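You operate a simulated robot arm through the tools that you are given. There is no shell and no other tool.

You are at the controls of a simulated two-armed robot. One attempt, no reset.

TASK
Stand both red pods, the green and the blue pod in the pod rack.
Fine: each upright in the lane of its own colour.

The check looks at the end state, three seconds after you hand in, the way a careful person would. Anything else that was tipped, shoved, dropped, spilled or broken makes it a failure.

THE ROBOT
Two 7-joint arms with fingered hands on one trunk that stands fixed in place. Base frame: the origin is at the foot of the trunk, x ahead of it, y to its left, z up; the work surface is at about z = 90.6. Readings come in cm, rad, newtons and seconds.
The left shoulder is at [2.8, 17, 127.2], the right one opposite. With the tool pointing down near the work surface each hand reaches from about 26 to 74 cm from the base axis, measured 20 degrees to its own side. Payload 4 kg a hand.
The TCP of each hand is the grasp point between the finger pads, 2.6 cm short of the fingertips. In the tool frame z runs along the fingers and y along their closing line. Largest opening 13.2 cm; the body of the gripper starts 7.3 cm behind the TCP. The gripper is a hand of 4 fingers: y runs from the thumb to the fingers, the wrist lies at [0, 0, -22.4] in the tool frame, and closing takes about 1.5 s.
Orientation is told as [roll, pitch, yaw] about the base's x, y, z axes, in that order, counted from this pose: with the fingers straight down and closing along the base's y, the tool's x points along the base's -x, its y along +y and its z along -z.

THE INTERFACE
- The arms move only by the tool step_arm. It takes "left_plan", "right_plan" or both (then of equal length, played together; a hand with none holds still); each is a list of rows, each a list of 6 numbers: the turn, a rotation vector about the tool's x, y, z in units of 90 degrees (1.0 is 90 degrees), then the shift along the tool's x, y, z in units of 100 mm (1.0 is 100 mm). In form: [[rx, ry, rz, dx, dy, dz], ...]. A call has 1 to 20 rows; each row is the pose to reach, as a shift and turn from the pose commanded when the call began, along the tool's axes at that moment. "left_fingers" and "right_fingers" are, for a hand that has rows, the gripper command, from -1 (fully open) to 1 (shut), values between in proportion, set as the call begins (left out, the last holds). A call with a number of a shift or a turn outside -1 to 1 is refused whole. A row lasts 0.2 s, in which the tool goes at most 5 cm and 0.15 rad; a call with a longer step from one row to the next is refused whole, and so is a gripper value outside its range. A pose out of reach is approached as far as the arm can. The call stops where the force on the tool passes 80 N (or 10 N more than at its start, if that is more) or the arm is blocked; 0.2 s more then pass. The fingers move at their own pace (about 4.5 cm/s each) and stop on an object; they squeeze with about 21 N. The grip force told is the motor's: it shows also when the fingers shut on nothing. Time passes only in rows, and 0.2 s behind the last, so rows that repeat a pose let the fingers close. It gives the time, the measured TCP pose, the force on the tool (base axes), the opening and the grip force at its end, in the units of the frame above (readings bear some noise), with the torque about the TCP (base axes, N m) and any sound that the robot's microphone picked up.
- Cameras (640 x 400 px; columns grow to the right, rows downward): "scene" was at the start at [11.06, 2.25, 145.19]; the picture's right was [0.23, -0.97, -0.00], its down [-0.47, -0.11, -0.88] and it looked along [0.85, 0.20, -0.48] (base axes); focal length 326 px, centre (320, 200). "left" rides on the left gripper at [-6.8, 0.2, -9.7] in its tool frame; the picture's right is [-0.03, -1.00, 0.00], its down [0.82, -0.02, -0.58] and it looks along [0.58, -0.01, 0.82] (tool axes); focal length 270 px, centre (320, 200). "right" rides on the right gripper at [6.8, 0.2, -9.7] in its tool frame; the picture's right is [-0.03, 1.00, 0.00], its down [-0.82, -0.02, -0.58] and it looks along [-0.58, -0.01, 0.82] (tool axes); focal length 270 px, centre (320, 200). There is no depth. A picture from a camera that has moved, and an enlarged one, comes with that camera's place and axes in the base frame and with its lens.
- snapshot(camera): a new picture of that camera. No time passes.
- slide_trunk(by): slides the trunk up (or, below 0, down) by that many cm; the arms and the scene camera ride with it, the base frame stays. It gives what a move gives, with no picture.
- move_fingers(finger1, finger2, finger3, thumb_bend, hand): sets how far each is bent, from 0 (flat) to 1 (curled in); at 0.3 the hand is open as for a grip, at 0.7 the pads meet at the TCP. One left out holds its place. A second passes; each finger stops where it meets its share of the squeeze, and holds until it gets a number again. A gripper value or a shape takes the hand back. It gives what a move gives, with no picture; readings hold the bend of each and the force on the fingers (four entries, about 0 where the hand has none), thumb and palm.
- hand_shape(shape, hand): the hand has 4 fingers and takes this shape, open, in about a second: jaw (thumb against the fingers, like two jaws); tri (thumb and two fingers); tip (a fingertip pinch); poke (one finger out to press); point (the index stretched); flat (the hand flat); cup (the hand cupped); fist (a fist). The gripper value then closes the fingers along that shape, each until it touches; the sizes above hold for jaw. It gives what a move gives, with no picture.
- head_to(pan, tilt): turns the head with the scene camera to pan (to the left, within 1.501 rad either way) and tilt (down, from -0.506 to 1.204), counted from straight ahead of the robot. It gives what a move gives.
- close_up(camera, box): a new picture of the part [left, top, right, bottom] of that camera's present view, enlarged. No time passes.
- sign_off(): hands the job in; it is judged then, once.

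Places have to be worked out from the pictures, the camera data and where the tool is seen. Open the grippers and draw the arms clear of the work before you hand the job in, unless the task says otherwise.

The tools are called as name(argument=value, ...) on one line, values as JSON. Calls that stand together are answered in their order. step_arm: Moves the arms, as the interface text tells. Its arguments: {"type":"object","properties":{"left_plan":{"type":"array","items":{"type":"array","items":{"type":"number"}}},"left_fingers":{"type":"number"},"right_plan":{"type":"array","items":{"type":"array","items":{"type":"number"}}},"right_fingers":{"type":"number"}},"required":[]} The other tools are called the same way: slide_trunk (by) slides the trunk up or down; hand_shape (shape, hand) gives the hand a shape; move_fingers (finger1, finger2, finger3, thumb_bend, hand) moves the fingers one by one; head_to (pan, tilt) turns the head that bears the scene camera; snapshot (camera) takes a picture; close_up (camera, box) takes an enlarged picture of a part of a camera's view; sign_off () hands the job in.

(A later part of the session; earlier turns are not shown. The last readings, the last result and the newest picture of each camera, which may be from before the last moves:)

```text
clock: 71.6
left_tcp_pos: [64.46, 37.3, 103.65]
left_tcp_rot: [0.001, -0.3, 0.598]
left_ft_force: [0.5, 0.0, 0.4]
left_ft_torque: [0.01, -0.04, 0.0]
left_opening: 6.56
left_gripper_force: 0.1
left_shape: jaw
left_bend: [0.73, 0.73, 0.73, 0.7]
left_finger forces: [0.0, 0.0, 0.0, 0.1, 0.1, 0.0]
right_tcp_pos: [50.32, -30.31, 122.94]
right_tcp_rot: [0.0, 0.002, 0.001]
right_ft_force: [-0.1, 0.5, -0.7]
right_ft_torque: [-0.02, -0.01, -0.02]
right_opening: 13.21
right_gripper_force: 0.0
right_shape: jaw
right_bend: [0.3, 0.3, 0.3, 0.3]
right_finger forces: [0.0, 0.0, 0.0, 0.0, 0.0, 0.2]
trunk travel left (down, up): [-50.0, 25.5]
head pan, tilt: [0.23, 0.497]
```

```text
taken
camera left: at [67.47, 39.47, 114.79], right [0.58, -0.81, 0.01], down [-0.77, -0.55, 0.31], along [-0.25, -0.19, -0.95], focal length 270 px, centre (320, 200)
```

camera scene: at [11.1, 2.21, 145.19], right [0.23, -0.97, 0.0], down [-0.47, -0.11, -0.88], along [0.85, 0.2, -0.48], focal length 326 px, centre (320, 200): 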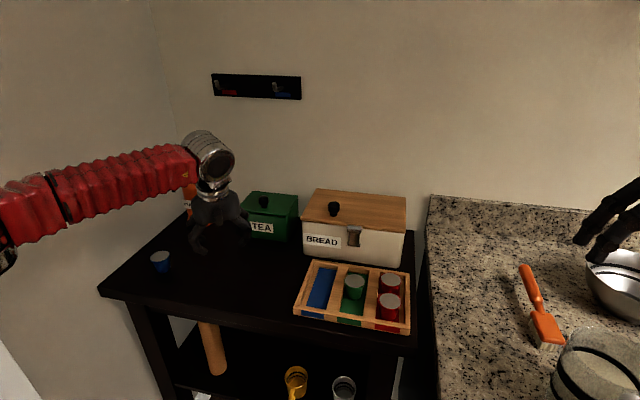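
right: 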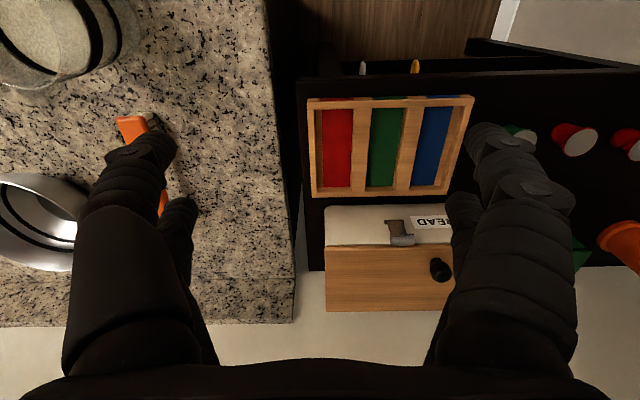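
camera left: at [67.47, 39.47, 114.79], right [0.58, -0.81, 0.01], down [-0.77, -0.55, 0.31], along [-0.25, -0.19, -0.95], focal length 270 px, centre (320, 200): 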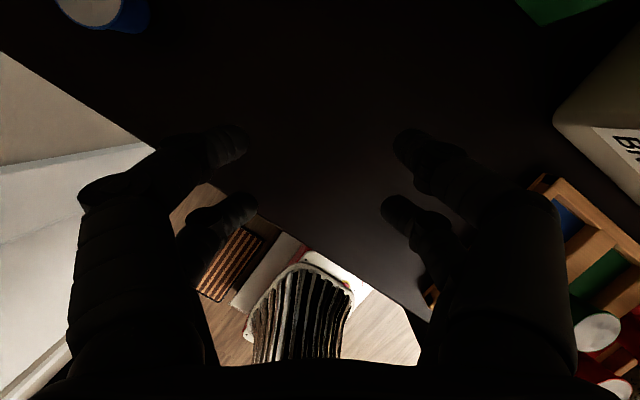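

Blue is at the upper left of the hand view, and the pose is tracking well. I'll move over it in two legs at constant height.

step_arm(left_plan=[[0, 0, 0, -0.129, 0.186, 0.04], [0, 0, 0, -0.257, 0.373, 0.08], [0, 0, 0, -0.386, 0.56, 0.119], [0, 0, 0, -0.515, 0.746, 0.159], [0, 0, 0, -0.515, 0.746, 0.159]])

snapshot(camera="left")

```text
clock: 72.8
left_tcp_pos: [65.0, 46.8, 103.84]
left_tcp_rot: [0.0, -0.3, 0.6]
left_ft_force: [-0.5, 0.5, -0.7]
left_ft_torque: [0.0, 0.02, 0.0]
left_opening: 6.53
left_gripper_force: 0.0
left_shape: jaw
left_bend: [0.73, 0.73, 0.73, 0.7]
left_finger forces: [0.0, 0.0, 0.0, 0.1, 0.1, 0.0]
right_tcp_pos: [50.33, -30.25, 122.96]
right_tcp_rot: [0.001, 0.0, 0.0]
right_ft_force: [0.1, -0.8, 0.1]
right_ft_torque: [0.01, 0.01, -0.01]
right_opening: 13.2
right_gripper_force: 0.1
right_shape: jaw
right_bend: [0.3, 0.3, 0.3, 0.3]
right_finger forces: [0.2, 0.1, 0.0, 0.1, 0.0, 0.0]
trunk travel left (down, up): [-50.0, 25.5]
head pan, tilt: [0.23, 0.497]
```

```text
taken
camera left: at [67.92, 49.03, 114.93], right [0.58, -0.81, 0.01], down [-0.77, -0.55, 0.31], along [-0.25, -0.19, -0.95], focal length 270 px, centre (320, 200)
```

left: 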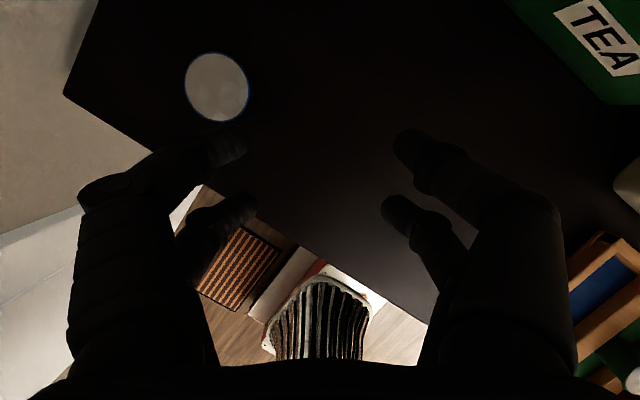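

Blue refines to about (65.1, 55.85). I'll move the TCP over it with the tilt offset.

step_arm(left_plan=[[0, 0, 0, -0.111, 0.185, 0.034], [0, 0, 0, -0.222, 0.371, 0.069], [0, 0, 0, -0.333, 0.556, 0.103], [0, 0, 0, -0.444, 0.742, 0.137], [0, 0, 0, -0.444, 0.742, 0.137]])

snapshot(camera="left")

snapshot(camera="scene")

```text
clock: 74.0
left_tcp_pos: [64.63, 55.31, 103.55]
left_tcp_rot: [0.001, -0.301, 0.6]
left_ft_force: [0.2, 0.4, -0.4]
left_ft_torque: [0.0, 0.01, -0.02]
left_opening: 6.56
left_gripper_force: 0.1
left_shape: jaw
left_bend: [0.73, 0.73, 0.73, 0.7]
left_finger forces: [0.0, 0.0, 0.0, 0.0, 0.0, 0.0]
right_tcp_pos: [50.35, -30.32, 122.9]
right_tcp_rot: [0.0, 0.002, -0.001]
right_ft_force: [1.0, -0.1, 0.1]
right_ft_torque: [0.02, 0.01, -0.01]
right_opening: 13.19
right_gripper_force: 0.1
right_shape: jaw
right_bend: [0.3, 0.3, 0.3, 0.3]
right_finger forces: [0.0, 0.0, 0.0, 0.0, 0.1, 0.0]
trunk travel left (down, up): [-50.0, 25.5]
head pan, tilt: [0.23, 0.497]
```

```text
taken
camera left: at [67.64, 57.42, 114.75], right [0.58, -0.81, 0.01], down [-0.77, -0.55, 0.31], along [-0.25, -0.19, -0.95], focal length 270 px, centre (320, 200)
```

left: 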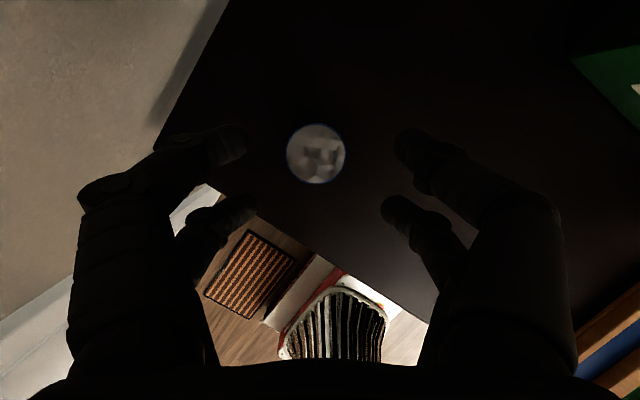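

```text
taken
camera scene: at [11.05, 2.22, 145.19], right [0.23, -0.97, 0.0], down [-0.47, -0.11, -0.88], along [0.85, 0.2, -0.48], focal length 326 px, centre (320, 200)
```

scene: 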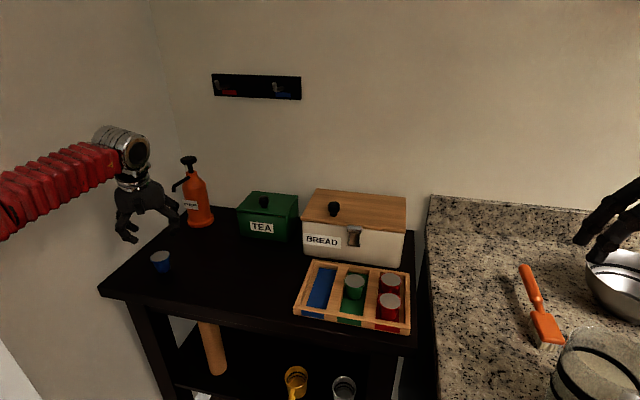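

Within reach and nearly centred. I'll descend vertically to just above blue's lid with a 2 mm y correction.

step_arm(left_plan=[[0, 0, 0, 0.05, 0.01, 0.18], [0, 0, 0, 0.1, 0.016, 0.36], [0, 0, 0, 0.15, 0.016, 0.52], [0, 0, 0, 0.184, 0.016, 0.634], [0, 0, 0, 0.184, 0.016, 0.634]])

snapshot(camera="left")

close_up(camera="scene", box=[90, 190, 230, 300])

```text
clock: 75.2
left_tcp_pos: [64.64, 55.55, 96.86]
left_tcp_rot: [0.0, -0.3, 0.601]
left_ft_force: [0.5, 0.3, -0.3]
left_ft_torque: [0.0, 0.03, 0.02]
left_opening: 6.55
left_gripper_force: 0.1
left_shape: jaw
left_bend: [0.73, 0.73, 0.73, 0.7]
left_finger forces: [0.1, 0.0, 0.1, 0.0, 0.0, 0.0]
right_tcp_pos: [50.27, -30.31, 122.81]
right_tcp_rot: [0.002, 0.001, 0.0]
right_ft_force: [0.2, 0.1, -0.3]
right_ft_torque: [0.0, -0.03, -0.04]
right_opening: 13.18
right_gripper_force: 0.1
right_shape: jaw
right_bend: [0.3, 0.3, 0.3, 0.3]
right_finger forces: [0.0, 0.0, 0.1, 0.1, 0.0, 0.0]
trunk travel left (down, up): [-50.0, 25.5]
head pan, tilt: [0.23, 0.497]
```

```text
taken
camera left: at [67.58, 57.82, 107.94], right [0.58, -0.81, 0.01], down [-0.77, -0.55, 0.31], along [-0.25, -0.19, -0.95], focal length 270 px, centre (320, 200)
```

left: 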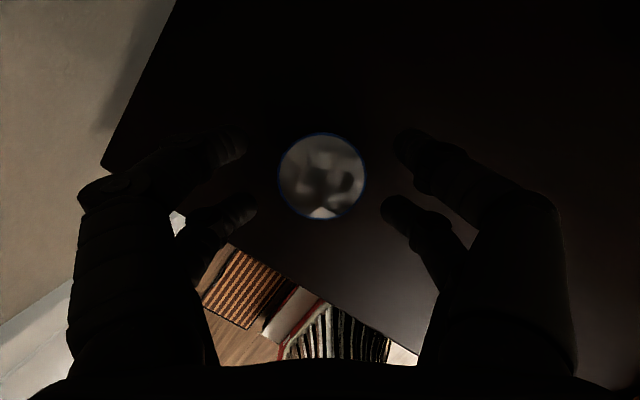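

```text
3.64 times, centred on (160, 245) of scene
camera zoom: at [11.05, 2.24, 145.19], right [0.23, -0.97, 0.0], down [-0.47, -0.11, -0.88], along [0.85, 0.2, -0.48], focal length 1186 px, centre (902, 36)
```

zoom: 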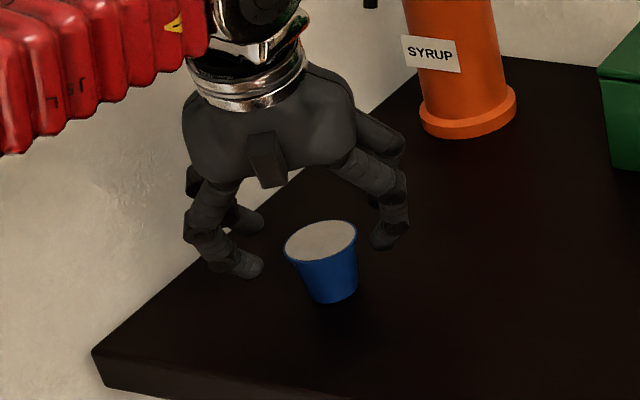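

Blue is centred perpendicular to the closing line. I'll lower to grasp height (z≈94.7) and close partway.

step_arm(left_plan=[[0, 0, 0, 0.021, 0, 0.068], [0, 0, 0, 0.042, 0, 0.137], [0, 0, 0, 0.0635, 0, 0.205], [0, 0, 0, 0.0635, 0, 0.205]])

step_arm(left_plan=[[0, 0, 0, 0, 0, 0], [0, 0, 0, 0, 0, 0], [0, 0, 0, 0, 0, 0], [0, 0, 0, 0, 0, 0]], left_fingers=0.55)

close_up(camera="left", box=[180, 110, 460, 290])

close_up(camera="scene", box=[120, 220, 210, 290])

```text
clock: 76.2
left_tcp_pos: [64.74, 55.54, 94.8]
left_tcp_rot: [-0.002, -0.299, 0.601]
left_ft_force: [-0.1, 0.2, -0.9]
left_ft_torque: [-0.01, -0.02, -0.01]
left_opening: 6.55
left_gripper_force: 0.0
left_shape: jaw
left_bend: [0.73, 0.73, 0.73, 0.7]
left_finger forces: [0.0, 0.0, 0.0, 0.0, 0.1, 0.0]
right_tcp_pos: [50.22, -30.28, 122.99]
right_tcp_rot: [0.0, 0.002, -0.001]
right_ft_force: [-0.3, 0.5, -0.1]
right_ft_torque: [-0.01, 0.01, 0.03]
right_opening: 13.19
right_gripper_force: 0.1
right_shape: jaw
right_bend: [0.3, 0.3, 0.3, 0.3]
right_finger forces: [0.0, 0.1, 0.0, 0.0, 0.1, 0.0]
trunk travel left (down, up): [-50.0, 25.5]
head pan, tilt: [0.23, 0.497]
```

```text
clock: 77.2
left_tcp_pos: [64.67, 55.56, 94.67]
left_tcp_rot: [0.0, -0.298, 0.601]
left_ft_force: [-0.1, 0.3, 0.2]
left_ft_torque: [-0.01, 0.0, 0.0]
left_opening: 3.02
left_gripper_force: 0.0
left_shape: jaw
left_bend: [0.73, 0.73, 0.73, 0.7]
left_finger forces: [0.1, 0.1, 0.1, 0.0, 0.2, 0.0]
right_tcp_pos: [50.38, -30.12, 122.91]
right_tcp_rot: [0.001, 0.003, 0.0]
right_ft_force: [0.2, -0.2, 0.6]
right_ft_torque: [-0.03, -0.01, -0.03]
right_opening: 13.2
right_gripper_force: 0.1
right_shape: jaw
right_bend: [0.3, 0.3, 0.3, 0.3]
right_finger forces: [0.1, 0.1, 0.1, 0.0, 0.1, 0.1]
trunk travel left (down, up): [-50.0, 25.5]
head pan, tilt: [0.23, 0.497]
```

```text
2.22 times, centred on (320, 200) of left
camera zoom: at [67.59, 57.71, 105.92], right [0.58, -0.81, 0.01], down [-0.77, -0.55, 0.31], along [-0.25, -0.19, -0.95], focal length 601 px, centre (320, 200)
```

zoom: 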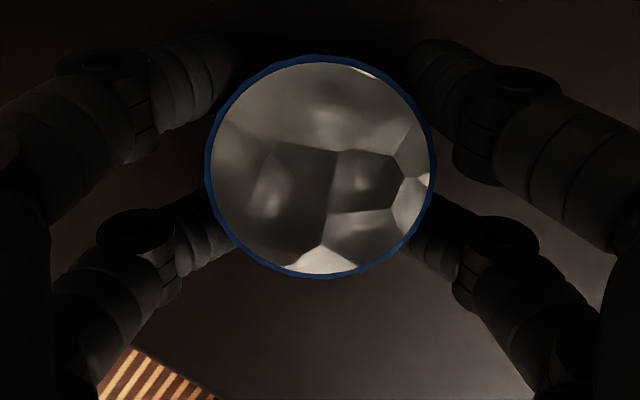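

```text
5.71 times, centred on (165, 255) of scene
camera zoom: at [11.06, 2.24, 145.19], right [0.23, -0.97, 0.0], down [-0.47, -0.11, -0.88], along [0.85, 0.2, -0.48], focal length 1864 px, centre (1206, -114)
```

zoom: 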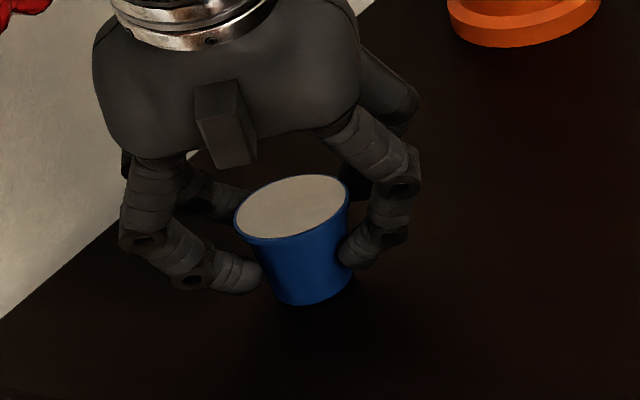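

It is aligned with the lid centred. I'll close in small increments to find a light, even contact, so the pod tilts as little as possible.

step_arm(left_plan=[[0, 0, 0, 0, 0, 0], [0, 0, 0, 0, 0, 0], [0, 0, 0, 0, 0, 0]], left_fingers=0.64)

step_arm(left_plan=[[0, 0, 0, 0, 0, 0], [0, 0, 0, 0, 0, 0], [0, 0, 0, 0, 0, 0]], left_fingers=0.7)

close_up(camera="left", box=[180, 110, 460, 290])

close_up(camera="scene", box=[120, 220, 210, 290])

```text
clock: 78.0
left_tcp_pos: [64.69, 55.5, 94.89]
left_tcp_rot: [0.0, -0.3, 0.599]
left_ft_force: [0.4, -0.1, -0.3]
left_ft_torque: [-0.02, -0.03, 0.01]
left_opening: 2.16
left_gripper_force: 21.0
left_shape: jaw
left_bend: [0.73, 0.73, 0.73, 0.71]
left_finger forces: [18.5, 19.0, 17.8, 0.1, 16.9, 0.1]
right_tcp_pos: [50.36, -30.23, 122.82]
right_tcp_rot: [0.0, 0.002, 0.0]
right_ft_force: [-0.2, 0.0, -0.1]
right_ft_torque: [0.0, -0.03, -0.02]
right_opening: 13.19
right_gripper_force: 0.1
right_shape: jaw
right_bend: [0.3, 0.3, 0.3, 0.3]
right_finger forces: [0.0, 0.0, 0.1, 0.0, 0.0, 0.0]
trunk travel left (down, up): [-50.0, 25.5]
head pan, tilt: [0.23, 0.497]
```

```text
clock: 78.8
left_tcp_pos: [64.61, 55.5, 94.77]
left_tcp_rot: [-0.001, -0.296, 0.601]
left_ft_force: [-0.6, 0.1, 0.2]
left_ft_torque: [0.01, -0.02, 0.01]
left_opening: 2.02
left_gripper_force: 20.5
left_shape: jaw
left_bend: [0.73, 0.73, 0.73, 0.71]
left_finger forces: [20.2, 21.0, 19.0, 0.1, 18.5, 0.1]
right_tcp_pos: [50.3, -30.17, 122.88]
right_tcp_rot: [0.0, 0.001, 0.0]
right_ft_force: [-0.6, -0.3, -0.1]
right_ft_torque: [-0.02, 0.02, -0.01]
right_opening: 13.18
right_gripper_force: 0.0
right_shape: jaw
right_bend: [0.3, 0.3, 0.3, 0.3]
right_finger forces: [0.1, 0.0, 0.0, 0.0, 0.0, 0.0]
trunk travel left (down, up): [-50.0, 25.5]
head pan, tilt: [0.23, 0.497]
```

```text
2.22 times, centred on (320, 200) of left
camera zoom: at [67.59, 57.71, 105.91], right [0.58, -0.81, 0.01], down [-0.77, -0.55, 0.31], along [-0.25, -0.19, -0.95], focal length 601 px, centre (320, 200)
```

zoom: 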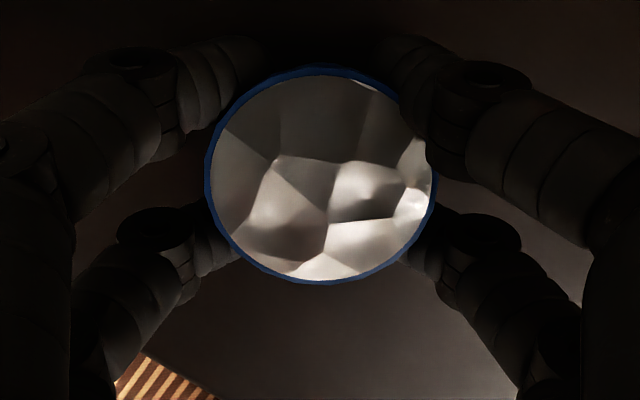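

```text
5.71 times, centred on (165, 255) of scene
camera zoom: at [11.05, 2.24, 145.19], right [0.23, -0.97, 0.0], down [-0.47, -0.11, -0.88], along [0.85, 0.2, -0.48], focal length 1864 px, centre (1206, -114)
```

zoom: 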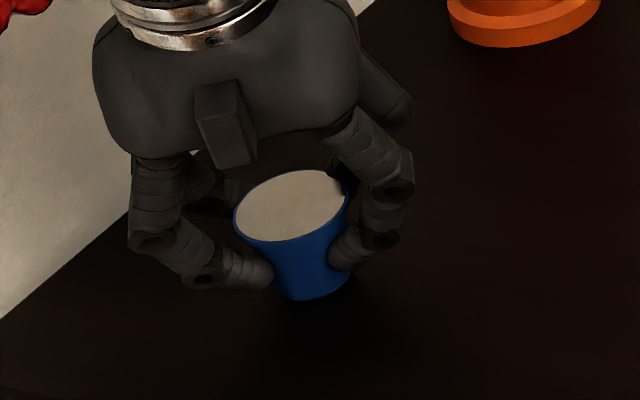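

Firm grip with a small lean. Rather than place it at this tilt, I'll lift a little, carry it to open table near (64, 37), set it down flat and regrip with a level hand.

step_arm(left_plan=[[0, 0, 0, -0.015, 0, -0.048], [0, 0, 0, -0.044, 0, -0.143], [0, 0, 0, -0.074, 0, -0.239], [0, 0, 0, -0.089, 0, -0.287], [0, 0, 0, -0.089, 0, -0.287]])

step_arm(left_plan=[[0, 0, 0, 0.06, -0.09, -0.02], [0, 0, 0, 0.18, -0.26, -0.057], [0, 0, 0, 0.31, -0.43, -0.095], [0, 0, 0, 0.44, -0.61, -0.135], [0, 0, 0, 0.53, -0.741, -0.164]])

step_arm(left_plan=[[0, 0, 0, 0.11, -0.15, -0.033], [0, 0, 0, 0.23, -0.32, -0.071], [0, 0, 0, 0.36, -0.5, -0.11], [0, 0, 0, 0.48, -0.67, -0.148], [0, 0, 0, 0.53, -0.741, -0.164], [0, 0, 0, 0.53, -0.741, -0.164]])

close_up(camera="scene", box=[170, 190, 290, 290])

close_up(camera="left", box=[180, 110, 460, 290])

```text
clock: 80.0
left_tcp_pos: [64.59, 55.64, 97.79]
left_tcp_rot: [0.001, -0.3, 0.599]
left_ft_force: [0.0, -0.5, -0.7]
left_ft_torque: [0.04, -0.01, 0.01]
left_opening: 1.99
left_gripper_force: 21.8
left_shape: jaw
left_bend: [0.73, 0.73, 0.73, 0.71]
left_finger forces: [20.3, 21.2, 19.2, 0.0, 18.7, 0.0]
right_tcp_pos: [50.35, -30.13, 122.91]
right_tcp_rot: [-0.001, 0.002, 0.001]
right_ft_force: [-0.2, 0.2, -0.1]
right_ft_torque: [0.01, 0.0, 0.0]
right_opening: 13.19
right_gripper_force: 0.1
right_shape: jaw
right_bend: [0.3, 0.3, 0.3, 0.3]
right_finger forces: [0.1, 0.0, 0.1, 0.1, 0.0, 0.0]
trunk travel left (down, up): [-50.0, 25.5]
head pan, tilt: [0.23, 0.497]
```

```text
clock: 81.2
left_tcp_pos: [64.34, 46.41, 97.89]
left_tcp_rot: [-0.001, -0.299, 0.6]
left_ft_force: [0.5, 0.4, 0.0]
left_ft_torque: [0.01, 0.01, 0.02]
left_opening: 2.01
left_gripper_force: 20.8
left_shape: jaw
left_bend: [0.73, 0.73, 0.73, 0.71]
left_finger forces: [20.4, 21.3, 19.4, 0.0, 18.9, 0.0]
right_tcp_pos: [50.25, -30.19, 122.92]
right_tcp_rot: [-0.001, 0.003, 0.0]
right_ft_force: [-0.5, -0.4, 0.0]
right_ft_torque: [0.01, -0.01, 0.0]
right_opening: 13.17
right_gripper_force: 0.1
right_shape: jaw
right_bend: [0.3, 0.3, 0.3, 0.3]
right_finger forces: [0.0, 0.1, 0.0, 0.0, 0.0, 0.0]
trunk travel left (down, up): [-50.0, 25.5]
head pan, tilt: [0.23, 0.497]
```

```text
clock: 82.6
left_tcp_pos: [63.8, 37.06, 97.94]
left_tcp_rot: [-0.001, -0.299, 0.6]
left_ft_force: [0.3, 0.3, 0.3]
left_ft_torque: [-0.03, 0.0, -0.01]
left_opening: 1.97
left_gripper_force: 21.4
left_shape: jaw
left_bend: [0.73, 0.73, 0.73, 0.71]
left_finger forces: [20.5, 21.5, 19.6, 0.0, 19.0, 0.0]
right_tcp_pos: [50.24, -30.19, 122.9]
right_tcp_rot: [0.0, 0.002, 0.0]
right_ft_force: [-0.7, -0.5, -0.1]
right_ft_torque: [0.01, 0.02, 0.0]
right_opening: 13.18
right_gripper_force: 0.1
right_shape: jaw
right_bend: [0.3, 0.3, 0.3, 0.3]
right_finger forces: [0.0, 0.0, 0.0, 0.0, 0.1, 0.0]
trunk travel left (down, up): [-50.0, 25.5]
head pan, tilt: [0.23, 0.497]
```

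```text
4.00 times, centred on (230, 240) of scene
camera zoom: at [11.06, 2.25, 145.19], right [0.23, -0.97, 0.0], down [-0.47, -0.11, -0.88], along [0.85, 0.2, -0.48], focal length 1305 px, centre (680, 40)
```

zoom: 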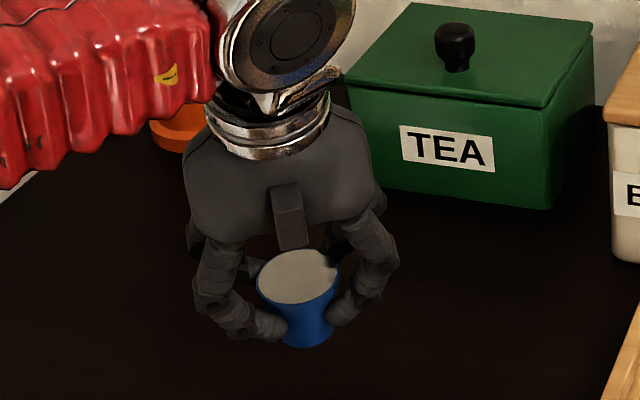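

```text
2.22 times, centred on (320, 200) of left
camera zoom: at [66.69, 39.21, 109.02], right [0.58, -0.81, 0.01], down [-0.77, -0.55, 0.31], along [-0.25, -0.19, -0.95], focal length 601 px, centre (320, 200)
```

zoom: 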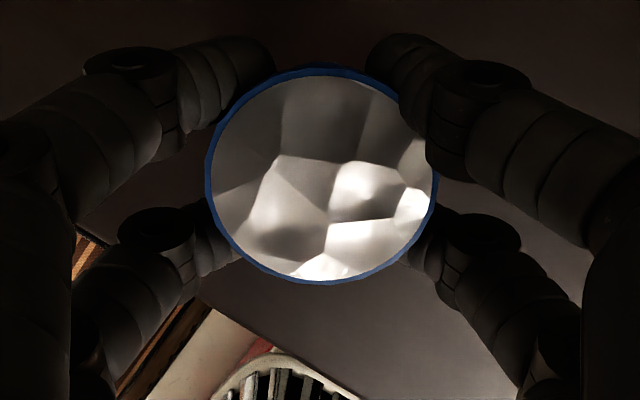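

Blue hangs nearly upright over open table. I'll lower it toward the surface, expecting contact near TCP z≈94.75.

step_arm(left_plan=[[0, 0, 0, 0.03, 0, 0.096], [0, 0, 0, 0.059, 0, 0.19], [0, 0, 0, 0.08, 0, 0.258], [0, 0, 0, 0.08, 0, 0.258]])

step_arm(left_plan=[[0, 0, 0, 0.004, 0, 0.014], [0, 0, 0, 0.009, 0, 0.029], [0, 0, 0, 0.009, 0, 0.029]])

```text
clock: 83.6
left_tcp_pos: [63.88, 37.11, 95.02]
left_tcp_rot: [0.0, -0.298, 0.6]
left_ft_force: [-0.3, 0.7, -0.2]
left_ft_torque: [-0.03, -0.01, -0.03]
left_opening: 1.97
left_gripper_force: 21.1
left_shape: jaw
left_bend: [0.73, 0.73, 0.73, 0.71]
left_finger forces: [20.6, 21.6, 19.7, 0.0, 19.1, 0.0]
right_tcp_pos: [50.29, -30.19, 122.93]
right_tcp_rot: [0.001, 0.001, 0.001]
right_ft_force: [-0.5, 1.0, -0.1]
right_ft_torque: [-0.01, -0.01, 0.01]
right_opening: 13.19
right_gripper_force: 0.0
right_shape: jaw
right_bend: [0.3, 0.3, 0.3, 0.3]
right_finger forces: [0.1, 0.0, 0.0, 0.0, 0.0, 0.0]
trunk travel left (down, up): [-50.0, 25.5]
head pan, tilt: [0.23, 0.497]
```

```text
clock: 84.4
left_tcp_pos: [63.88, 37.13, 94.85]
left_tcp_rot: [-0.002, -0.298, 0.6]
left_ft_force: [-0.1, -0.8, 0.0]
left_ft_torque: [0.0, 0.01, 0.01]
left_opening: 1.97
left_gripper_force: 20.6
left_shape: jaw
left_bend: [0.73, 0.73, 0.73, 0.71]
left_finger forces: [20.6, 21.5, 19.7, 0.1, 19.0, 0.0]
right_tcp_pos: [50.31, -30.28, 123.0]
right_tcp_rot: [0.0, 0.003, -0.001]
right_ft_force: [0.3, 0.1, 0.6]
right_ft_torque: [0.01, 0.01, 0.01]
right_opening: 13.21
right_gripper_force: 0.0
right_shape: jaw
right_bend: [0.3, 0.3, 0.3, 0.3]
right_finger forces: [0.0, 0.1, 0.0, 0.0, 0.0, 0.0]
trunk travel left (down, up): [-50.0, 25.5]
head pan, tilt: [0.23, 0.497]
```

No contact yet at z≈94.85. I'll continue in 1.5 mm steps until the force rises.

step_arm(left_plan=[[0, 0, 0, 0.002, 0, 0.007], [0, 0, 0, 0.0045, 0, 0.0145], [0, 0, 0, 0.0045, 0, 0.0145]])

step_arm(left_plan=[[0, 0, 0, 0.002, 0, 0.007], [0, 0, 0, 0.0045, 0, 0.0145], [0, 0, 0, 0.0045, 0, 0.0145]])

```text
clock: 85.2
left_tcp_pos: [63.88, 37.08, 94.74]
left_tcp_rot: [0.001, -0.302, 0.601]
left_ft_force: [-0.8, -0.4, 4.5]
left_ft_torque: [-0.06, 0.04, -0.04]
left_opening: 1.97
left_gripper_force: 21.2
left_shape: jaw
left_bend: [0.73, 0.73, 0.73, 0.71]
left_finger forces: [21.1, 22.1, 20.7, 0.0, 19.6, 0.0]
right_tcp_pos: [50.36, -30.2, 123.07]
right_tcp_rot: [0.001, 0.0, -0.001]
right_ft_force: [0.5, -0.6, 0.3]
right_ft_torque: [0.0, -0.03, -0.03]
right_opening: 13.17
right_gripper_force: 0.1
right_shape: jaw
right_bend: [0.3, 0.3, 0.3, 0.3]
right_finger forces: [0.0, 0.1, 0.0, 0.1, 0.0, 0.1]
trunk travel left (down, up): [-50.0, 25.5]
head pan, tilt: [0.23, 0.497]
```

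```text
clock: 86.0
left_tcp_pos: [63.85, 37.08, 94.75]
left_tcp_rot: [-0.001, -0.304, 0.601]
left_ft_force: [0.5, 2.1, 11.5]
left_ft_torque: [0.02, 0.08, 0.0]
left_opening: 1.97
left_gripper_force: 20.8
left_shape: jaw
left_bend: [0.73, 0.73, 0.73, 0.71]
left_finger forces: [22.8, 22.7, 22.0, 0.0, 20.4, 0.0]
right_tcp_pos: [50.22, -30.24, 123.01]
right_tcp_rot: [0.0, 0.0, 0.001]
right_ft_force: [0.1, -0.6, 0.3]
right_ft_torque: [0.0, -0.04, -0.02]
right_opening: 13.17
right_gripper_force: 0.0
right_shape: jaw
right_bend: [0.3, 0.3, 0.3, 0.3]
right_finger forces: [0.0, 0.0, 0.0, 0.0, 0.1, 0.0]
trunk travel left (down, up): [-50.0, 25.5]
head pan, tilt: [0.23, 0.497]
```

The base is on the table. I'll ease the grip open partway first so the pod settles flat inside the finger cage.

step_arm(left_plan=[[0, 0, 0, -0.002, 0, -0.007], [0, 0, 0, -0.002, 0, -0.007], [0, 0, 0, -0.002, 0, -0.007]], left_fingers=0.58)

step_arm(left_plan=[[0, 0, 0, -0.004, 0, -0.014], [0, 0, 0, -0.009, 0, -0.029], [0, 0, 0, -0.009, 0, -0.029], [0, 0, 0, -0.009, 0, -0.029]], left_fingers=0.1)

close_up(camera="scene", box=[185, 210, 285, 290])

close_up(camera="left", box=[180, 110, 460, 290])

```text
clock: 86.8
left_tcp_pos: [63.85, 36.87, 94.49]
left_tcp_rot: [0.002, -0.297, 0.598]
left_ft_force: [-0.5, 0.1, -0.4]
left_ft_torque: [0.01, 0.02, 0.0]
left_opening: 2.8
left_gripper_force: 0.0
left_shape: jaw
left_bend: [0.73, 0.73, 0.73, 0.7]
left_finger forces: [0.0, 0.0, 0.1, 0.0, 0.1, 0.1]
right_tcp_pos: [50.28, -30.2, 123.0]
right_tcp_rot: [-0.001, 0.001, 0.001]
right_ft_force: [0.6, -0.3, -0.1]
right_ft_torque: [0.0, 0.0, 0.0]
right_opening: 13.17
right_gripper_force: 0.0
right_shape: jaw
right_bend: [0.3, 0.3, 0.3, 0.3]
right_finger forces: [0.0, 0.0, 0.0, 0.1, 0.0, 0.0]
trunk travel left (down, up): [-50.0, 25.5]
head pan, tilt: [0.23, 0.497]
```

```text
clock: 87.8
left_tcp_pos: [63.88, 37.01, 94.9]
left_tcp_rot: [0.0, -0.298, 0.601]
left_ft_force: [0.4, 0.5, 0.6]
left_ft_torque: [0.01, 0.01, 0.01]
left_opening: 5.87
left_gripper_force: 0.1
left_shape: jaw
left_bend: [0.73, 0.73, 0.73, 0.7]
left_finger forces: [0.0, 0.0, 0.1, 0.1, 0.0, 0.1]
right_tcp_pos: [50.3, -30.2, 122.87]
right_tcp_rot: [0.001, 0.003, -0.001]
right_ft_force: [-0.3, -0.3, -0.1]
right_ft_torque: [0.0, 0.01, -0.01]
right_opening: 13.17
right_gripper_force: 0.1
right_shape: jaw
right_bend: [0.3, 0.3, 0.3, 0.3]
right_finger forces: [0.0, 0.0, 0.0, 0.1, 0.0, 0.1]
trunk travel left (down, up): [-50.0, 25.5]
head pan, tilt: [0.23, 0.497]
```

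```text
5.00 times, centred on (235, 250) of scene
camera zoom: at [11.06, 2.24, 145.19], right [0.23, -0.97, 0.0], down [-0.47, -0.11, -0.88], along [0.85, 0.2, -0.48], focal length 1631 px, centre (745, -50)
```

zoom: 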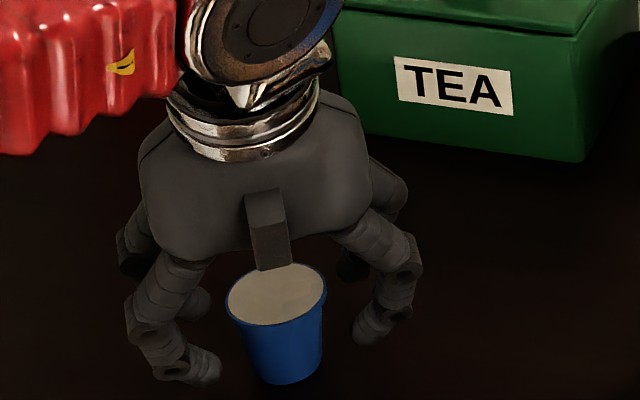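

```text
2.22 times, centred on (320, 200) of left
camera zoom: at [66.8, 39.19, 105.99], right [0.58, -0.81, 0.01], down [-0.77, -0.55, 0.31], along [-0.25, -0.19, -0.95], focal length 601 px, centre (320, 200)
```

zoom: 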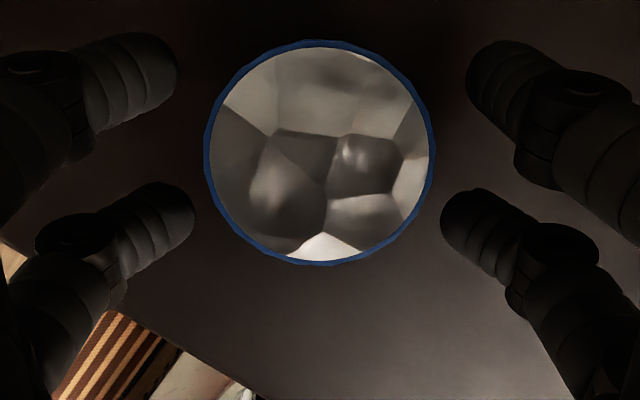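

Blue stands upright at about (64.5, 37.5). I'll rise straight up, then level the hand and remove the yaw.

step_arm(left_plan=[[0, 0, 0, -0.03, 0, -0.096], [0, 0, 0, -0.074, 0, -0.239], [0, 0, 0, -0.133, 0, -0.43], [0, 0, 0, -0.192, 0, -0.62], [0, 0, 0, -0.24, 0, -0.776], [0, 0, 0, -0.24, 0, -0.776]], left_fingers=0.0)

step_arm(left_plan=[[0, 0.05, 0, 0, 0, 0], [0, 0.1, 0, 0, 0, 0], [0, 0.15, 0, 0, 0, 0], [0, 0.191, 0, 0, 0, 0], [0, 0.191, 0, 0, 0, 0]])

step_arm(left_plan=[[0, 0, 0.08, 0, 0, 0], [0, 0, 0.16, 0, 0, 0], [0, 0, 0.24, 0, 0, 0], [0, 0, 0.32, 0, 0, 0], [0, 0, 0.382, 0, 0, 0], [0, 0, 0.382, 0, 0, 0]])

snapshot(camera="left")

close_up(camera="scene", box=[160, 180, 320, 300])

```text
clock: 89.2
left_tcp_pos: [63.8, 37.04, 102.97]
left_tcp_rot: [-0.001, -0.298, 0.6]
left_ft_force: [0.5, 0.1, 1.3]
left_ft_torque: [0.02, -0.02, -0.01]
left_opening: 6.54
left_gripper_force: 0.2
left_shape: jaw
left_bend: [0.73, 0.73, 0.73, 0.7]
left_finger forces: [0.0, 0.0, 0.0, 0.0, 0.1, 0.0]
right_tcp_pos: [50.38, -30.19, 122.9]
right_tcp_rot: [0.0, 0.001, 0.0]
right_ft_force: [0.7, -0.2, 0.9]
right_ft_torque: [-0.03, 0.01, 0.0]
right_opening: 13.2
right_gripper_force: 0.0
right_shape: jaw
right_bend: [0.3, 0.3, 0.3, 0.3]
right_finger forces: [0.0, 0.0, 0.1, 0.0, 0.0, 0.1]
trunk travel left (down, up): [-50.0, 25.5]
head pan, tilt: [0.23, 0.497]
```

```text
clock: 90.4
left_tcp_pos: [63.83, 37.02, 103.08]
left_tcp_rot: [0.0, 0.002, 0.602]
left_ft_force: [-0.1, 0.4, 0.4]
left_ft_torque: [-0.02, 0.02, -0.01]
left_opening: 6.57
left_gripper_force: 0.1
left_shape: jaw
left_bend: [0.73, 0.73, 0.73, 0.7]
left_finger forces: [0.0, 0.0, 0.0, 0.1, 0.1, 0.0]
right_tcp_pos: [50.32, -30.26, 123.04]
right_tcp_rot: [0.0, 0.0, 0.001]
right_ft_force: [-0.4, -0.2, -0.4]
right_ft_torque: [0.02, 0.01, 0.0]
right_opening: 13.19
right_gripper_force: 0.1
right_shape: jaw
right_bend: [0.3, 0.3, 0.3, 0.3]
right_finger forces: [0.0, 0.1, 0.0, 0.1, 0.1, 0.0]
trunk travel left (down, up): [-50.0, 25.5]
head pan, tilt: [0.23, 0.497]
```

```text
clock: 91.8
left_tcp_pos: [63.98, 37.09, 103.03]
left_tcp_rot: [-0.001, -0.001, -0.002]
left_ft_force: [0.1, -0.3, 0.1]
left_ft_torque: [-0.01, 0.01, 0.01]
left_opening: 6.53
left_gripper_force: 0.0
left_shape: jaw
left_bend: [0.73, 0.73, 0.73, 0.7]
left_finger forces: [0.0, 0.0, 0.1, 0.1, 0.0, 0.0]
right_tcp_pos: [50.37, -30.31, 122.9]
right_tcp_rot: [0.0, 0.0, 0.0]
right_ft_force: [-0.2, 0.7, 0.4]
right_ft_torque: [0.05, 0.01, 0.0]
right_opening: 13.2
right_gripper_force: 0.1
right_shape: jaw
right_bend: [0.3, 0.3, 0.3, 0.3]
right_finger forces: [0.1, 0.0, 0.1, 0.0, 0.1, 0.0]
trunk travel left (down, up): [-50.0, 25.5]
head pan, tilt: [0.23, 0.497]
```

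```text
taken
camera left: at [70.73, 37.19, 112.56], right [0.02, -1.0, 0.0], down [-0.82, -0.02, 0.58], along [-0.58, -0.01, -0.82], focal length 270 px, centre (320, 200)
```

left: 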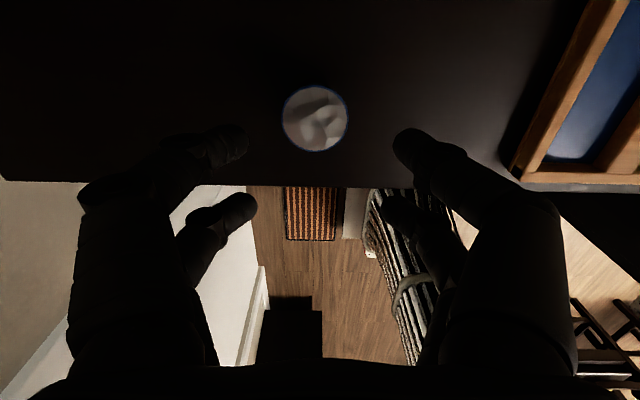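

```text
3.33 times, centred on (240, 240) of scene
camera zoom: at [11.07, 2.24, 145.19], right [0.23, -0.97, 0.0], down [-0.47, -0.11, -0.88], along [0.85, 0.2, -0.48], focal length 1087 px, centre (587, 67)
```

zoom: 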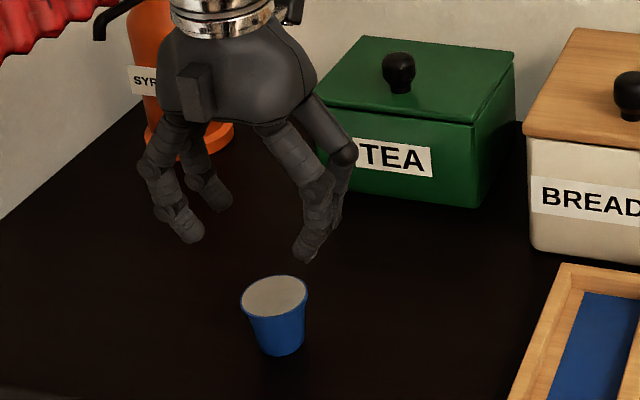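

The hand is level again and blue stands at (64.54, 37.46). I'll align and descend to just above it.

step_arm(left_plan=[[0, 0, 0, -0.03, 0.02, 0.15], [0, 0, 0, -0.057, 0.04, 0.35], [0, 0, 0, -0.057, 0.04, 0.55], [0, 0, 0, -0.057, 0.04, 0.66], [0, 0, 0, -0.057, 0.04, 0.66]])

snapshot(camera="left")

```text
clock: 93.0
left_tcp_pos: [64.69, 37.35, 96.49]
left_tcp_rot: [-0.001, 0.0, 0.001]
left_ft_force: [0.5, -0.3, 0.0]
left_ft_torque: [-0.03, -0.01, 0.01]
left_opening: 6.55
left_gripper_force: 0.0
left_shape: jaw
left_bend: [0.73, 0.73, 0.73, 0.7]
left_finger forces: [0.1, 0.1, 0.1, 0.0, 0.0, 0.1]
right_tcp_pos: [50.4, -30.26, 122.82]
right_tcp_rot: [-0.001, 0.002, 0.0]
right_ft_force: [-1.0, 0.3, -0.3]
right_ft_torque: [0.02, -0.02, 0.0]
right_opening: 13.17
right_gripper_force: 0.2
right_shape: jaw
right_bend: [0.3, 0.3, 0.3, 0.3]
right_finger forces: [0.0, 0.0, 0.0, 0.0, 0.0, 0.0]
trunk travel left (down, up): [-50.0, 25.5]
head pan, tilt: [0.23, 0.497]
```

```text
taken
camera left: at [71.49, 37.52, 106.06], right [0.03, -1.0, 0.0], down [-0.82, -0.02, 0.58], along [-0.58, -0.01, -0.82], focal length 270 px, centre (320, 200)
```

left: 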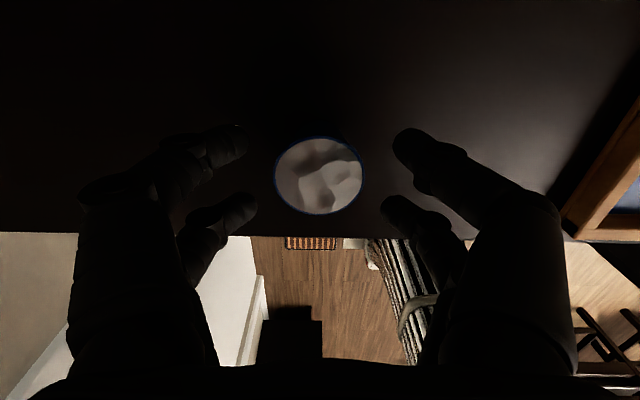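

It is centred just like the earlier level grasps. I'll lower to rim height, pre-close, then grip.

step_arm(left_plan=[[0, 0, 0, 0, 0.006, 0.07], [0, 0, 0, 0, 0.006, 0.14], [0, 0, 0, 0, 0.006, 0.205], [0, 0, 0, 0, 0.006, 0.205]])

step_arm(left_plan=[[0, 0, 0, 0, 0, 0], [0, 0, 0, 0, 0, 0], [0, 0, 0, 0, 0, 0], [0, 0, 0, 0, 0, 0]], left_fingers=0.6)

close_up(camera="left", box=[180, 110, 460, 290])

```text
clock: 94.0
left_tcp_pos: [64.52, 37.52, 94.4]
left_tcp_rot: [0.001, 0.002, 0.0]
left_ft_force: [-0.5, -0.3, 0.4]
left_ft_torque: [-0.01, 0.0, 0.01]
left_opening: 6.53
left_gripper_force: 0.0
left_shape: jaw
left_bend: [0.73, 0.73, 0.73, 0.7]
left_finger forces: [0.1, 0.1, 0.1, 0.0, 0.0, 0.0]
right_tcp_pos: [50.21, -30.23, 122.95]
right_tcp_rot: [0.0, 0.001, -0.002]
right_ft_force: [0.3, 1.1, -0.5]
right_ft_torque: [-0.02, -0.03, -0.03]
right_opening: 13.2
right_gripper_force: 0.0
right_shape: jaw
right_bend: [0.3, 0.3, 0.3, 0.3]
right_finger forces: [0.1, 0.0, 0.1, 0.1, 0.0, 0.0]
trunk travel left (down, up): [-50.0, 25.5]
head pan, tilt: [0.23, 0.497]
```

```text
clock: 95.0
left_tcp_pos: [64.61, 37.55, 94.41]
left_tcp_rot: [-0.001, 0.001, 0.0]
left_ft_force: [0.1, 0.0, -0.5]
left_ft_torque: [-0.03, 0.08, 0.01]
left_opening: 2.71
left_gripper_force: 0.1
left_shape: jaw
left_bend: [0.73, 0.73, 0.73, 0.7]
left_finger forces: [0.0, 0.1, 0.1, 0.1, 0.0, 0.1]
right_tcp_pos: [50.23, -30.29, 122.95]
right_tcp_rot: [0.002, 0.001, 0.001]
right_ft_force: [-0.4, 0.4, 0.5]
right_ft_torque: [-0.02, 0.01, 0.0]
right_opening: 13.19
right_gripper_force: 0.0
right_shape: jaw
right_bend: [0.3, 0.3, 0.3, 0.3]
right_finger forces: [0.0, 0.0, 0.0, 0.0, 0.1, 0.1]
trunk travel left (down, up): [-50.0, 25.5]
head pan, tilt: [0.23, 0.497]
```

```text
2.22 times, centred on (320, 200) of left
camera zoom: at [71.4, 37.64, 103.92], right [0.03, -1.0, 0.0], down [-0.82, -0.02, 0.58], along [-0.58, -0.01, -0.82], focal length 601 px, centre (320, 200)
```

zoom: 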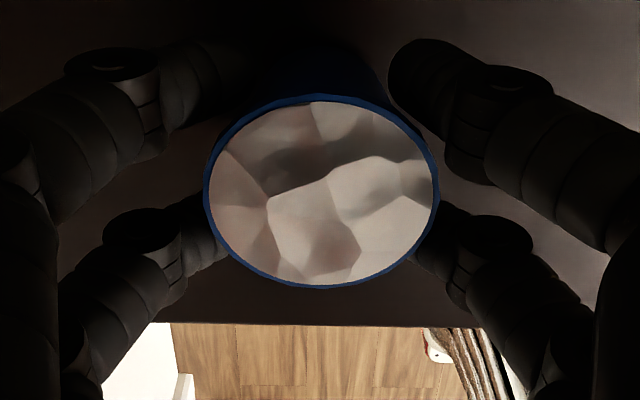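

It is centred with no contact forces. I'll grip and lift 7 cm.

step_arm(left_plan=[[0, 0, 0, 0, 0, 0], [0, 0, 0, 0, 0, 0], [0, 0, 0, 0, 0, 0], [0, 0, 0, 0, 0, 0]], left_fingers=0.8)

step_arm(left_plan=[[0, 0, 0, 0, 0, -0.05], [0, 0, 0, 0, 0, -0.15], [0, 0, 0, 0, 0, -0.3], [0, 0, 0, 0, 0, -0.45], [0, 0, 0, 0, 0, -0.6], [0, 0, 0, 0, 0, -0.7], [0, 0, 0, 0, 0, -0.7]])

close_up(camera="left", box=[180, 110, 460, 290])

close_up(camera="scene", box=[160, 180, 300, 290])

```text
clock: 96.0
left_tcp_pos: [64.58, 37.62, 94.42]
left_tcp_rot: [-0.001, 0.002, 0.001]
left_ft_force: [-0.5, 1.2, 1.3]
left_ft_torque: [0.01, 0.0, -0.01]
left_opening: 1.86
left_gripper_force: 21.0
left_shape: jaw
left_bend: [0.73, 0.73, 0.73, 0.7]
left_finger forces: [20.0, 18.5, 18.1, 0.0, 16.4, 0.0]
right_tcp_pos: [50.27, -30.22, 122.92]
right_tcp_rot: [0.0, 0.002, 0.0]
right_ft_force: [-0.2, 0.3, 0.2]
right_ft_torque: [0.01, -0.03, -0.02]
right_opening: 13.19
right_gripper_force: 0.0
right_shape: jaw
right_bend: [0.3, 0.3, 0.3, 0.3]
right_finger forces: [0.0, 0.1, 0.1, 0.0, 0.1, 0.0]
trunk travel left (down, up): [-50.0, 25.5]
head pan, tilt: [0.23, 0.497]
```

```text
clock: 97.6
left_tcp_pos: [64.48, 37.46, 101.39]
left_tcp_rot: [0.001, 0.001, 0.001]
left_ft_force: [0.1, -0.4, -0.5]
left_ft_torque: [0.02, 0.04, -0.01]
left_opening: 1.86
left_gripper_force: 21.1
left_shape: jaw
left_bend: [0.73, 0.73, 0.73, 0.7]
left_finger forces: [20.5, 19.2, 18.6, 0.0, 16.9, 0.0]
right_tcp_pos: [50.34, -30.24, 122.89]
right_tcp_rot: [0.0, 0.002, 0.0]
right_ft_force: [-0.4, 0.8, 0.1]
right_ft_torque: [0.01, 0.02, 0.0]
right_opening: 13.19
right_gripper_force: 0.1
right_shape: jaw
right_bend: [0.3, 0.3, 0.3, 0.3]
right_finger forces: [0.0, 0.0, 0.0, 0.0, 0.1, 0.1]
trunk travel left (down, up): [-50.0, 25.5]
head pan, tilt: [0.23, 0.497]
```

```text
2.22 times, centred on (320, 200) of left
camera zoom: at [71.28, 37.56, 110.87], right [0.03, -1.0, 0.0], down [-0.82, -0.02, 0.58], along [-0.58, -0.01, -0.82], focal length 601 px, centre (320, 200)
```

zoom: 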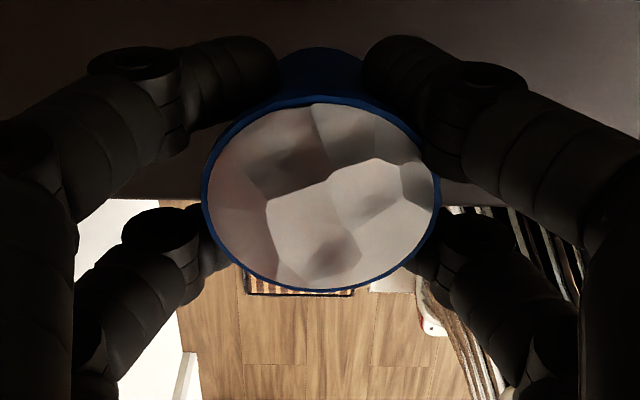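

```text
3.64 times, centred on (230, 235) of scene
camera zoom: at [11.07, 2.25, 145.19], right [0.23, -0.97, 0.0], down [-0.47, -0.11, -0.88], along [0.85, 0.2, -0.48], focal length 1186 px, centre (647, 73)
```

zoom: 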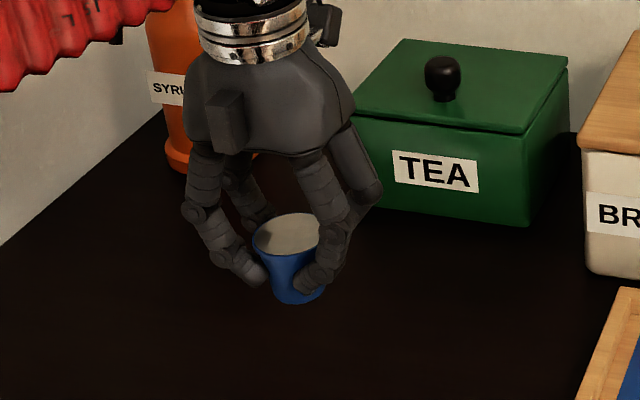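

Blue is upright in a level grip. I'll carry it to the blue lane, aiming for about (63.0, 14.6).

step_arm(left_plan=[[0, 0, 0, 0.01, -0.1, 0], [0, 0, 0, 0.03, -0.3, 0], [0, 0, 0, 0.04, -0.53, 0], [0, 0, 0, 0.05, -0.763, 0]])

step_arm(left_plan=[[0, 0, 0, 0.01, -0.2, 0], [0, 0, 0, 0.03, -0.4, 0], [0, 0, 0, 0.04, -0.6, 0], [0, 0, 0, 0.05, -0.763, 0]])

step_arm(left_plan=[[0, 0, 0, 0.01, -0.2, 0], [0, 0, 0, 0.03, -0.4, 0], [0, 0, 0, 0.04, -0.6, 0], [0, 0, 0, 0.05, -0.74, 0], [0, 0, 0, 0.05, -0.763, 0], [0, 0, 0, 0.05, -0.763, 0]])

snapshot(camera="left")

close_up(camera="scene", box=[270, 210, 430, 330])

```text
clock: 98.6
left_tcp_pos: [63.81, 29.87, 101.21]
left_tcp_rot: [-0.001, 0.002, 0.0]
left_ft_force: [-0.2, -0.3, -0.4]
left_ft_torque: [-0.04, -0.01, -0.01]
left_opening: 1.86
left_gripper_force: 21.3
left_shape: jaw
left_bend: [0.73, 0.73, 0.73, 0.7]
left_finger forces: [20.7, 19.2, 18.6, 0.1, 16.9, 0.0]
right_tcp_pos: [50.26, -30.24, 122.84]
right_tcp_rot: [-0.001, 0.002, 0.0]
right_ft_force: [0.1, -0.5, 0.2]
right_ft_torque: [0.02, -0.01, 0.01]
right_opening: 13.19
right_gripper_force: 0.1
right_shape: jaw
right_bend: [0.3, 0.3, 0.3, 0.3]
right_finger forces: [0.1, 0.1, 0.1, 0.0, 0.0, 0.1]
trunk travel left (down, up): [-50.0, 25.5]
head pan, tilt: [0.23, 0.497]
```

```text
clock: 99.6
left_tcp_pos: [63.24, 22.05, 101.53]
left_tcp_rot: [0.001, 0.001, 0.0]
left_ft_force: [-0.1, -0.4, 1.2]
left_ft_torque: [-0.01, -0.02, -0.02]
left_opening: 1.85
left_gripper_force: 21.1
left_shape: jaw
left_bend: [0.73, 0.73, 0.73, 0.7]
left_finger forces: [20.8, 19.4, 18.7, 0.0, 17.0, 0.0]
right_tcp_pos: [50.37, -30.25, 122.98]
right_tcp_rot: [-0.001, 0.002, 0.0]
right_ft_force: [-0.3, 0.7, 0.0]
right_ft_torque: [-0.02, -0.03, 0.02]
right_opening: 13.19
right_gripper_force: 0.0
right_shape: jaw
right_bend: [0.3, 0.3, 0.3, 0.3]
right_finger forces: [0.0, 0.0, 0.0, 0.1, 0.1, 0.1]
trunk travel left (down, up): [-50.0, 25.5]
head pan, tilt: [0.23, 0.497]
```

```text
clock: 101.0
left_tcp_pos: [62.88, 14.75, 101.46]
left_tcp_rot: [-0.001, 0.002, 0.001]
left_ft_force: [0.2, 0.4, 0.6]
left_ft_torque: [0.0, 0.02, -0.01]
left_opening: 1.85
left_gripper_force: 20.9
left_shape: jaw
left_bend: [0.73, 0.73, 0.73, 0.7]
left_finger forces: [20.7, 19.3, 18.7, 0.0, 17.0, 0.0]
right_tcp_pos: [50.36, -30.25, 122.88]
right_tcp_rot: [0.001, 0.003, -0.001]
right_ft_force: [-0.7, -0.1, -0.5]
right_ft_torque: [0.01, 0.03, 0.01]
right_opening: 13.17
right_gripper_force: 0.1
right_shape: jaw
right_bend: [0.3, 0.3, 0.3, 0.3]
right_finger forces: [0.0, 0.0, 0.0, 0.0, 0.1, 0.0]
trunk travel left (down, up): [-50.0, 25.5]
head pan, tilt: [0.23, 0.497]
```

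```text
taken
camera left: at [69.83, 14.81, 110.95], right [0.03, -1.0, 0.0], down [-0.82, -0.02, 0.58], along [-0.58, -0.01, -0.82], focal length 270 px, centre (320, 200)
```

left: 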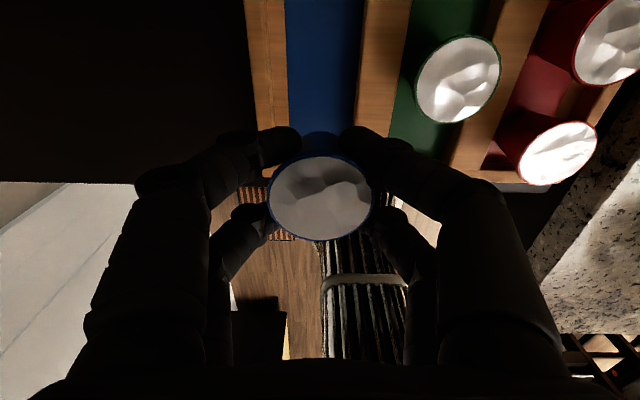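

```text
3.33 times, centred on (350, 270) of scene
camera zoom: at [11.07, 2.23, 145.19], right [0.23, -0.97, 0.0], down [-0.47, -0.11, -0.88], along [0.85, 0.2, -0.48], focal length 1087 px, centre (220, -33)
```

zoom: 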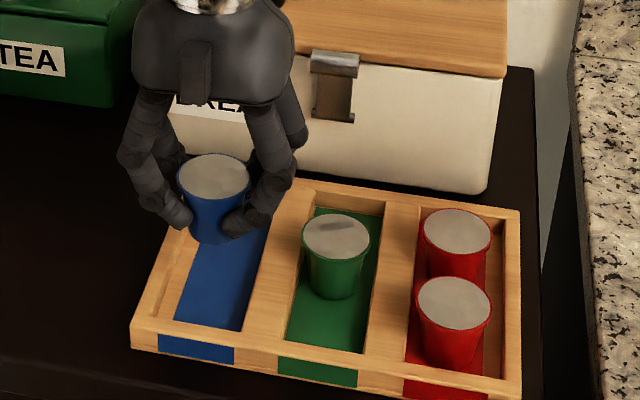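

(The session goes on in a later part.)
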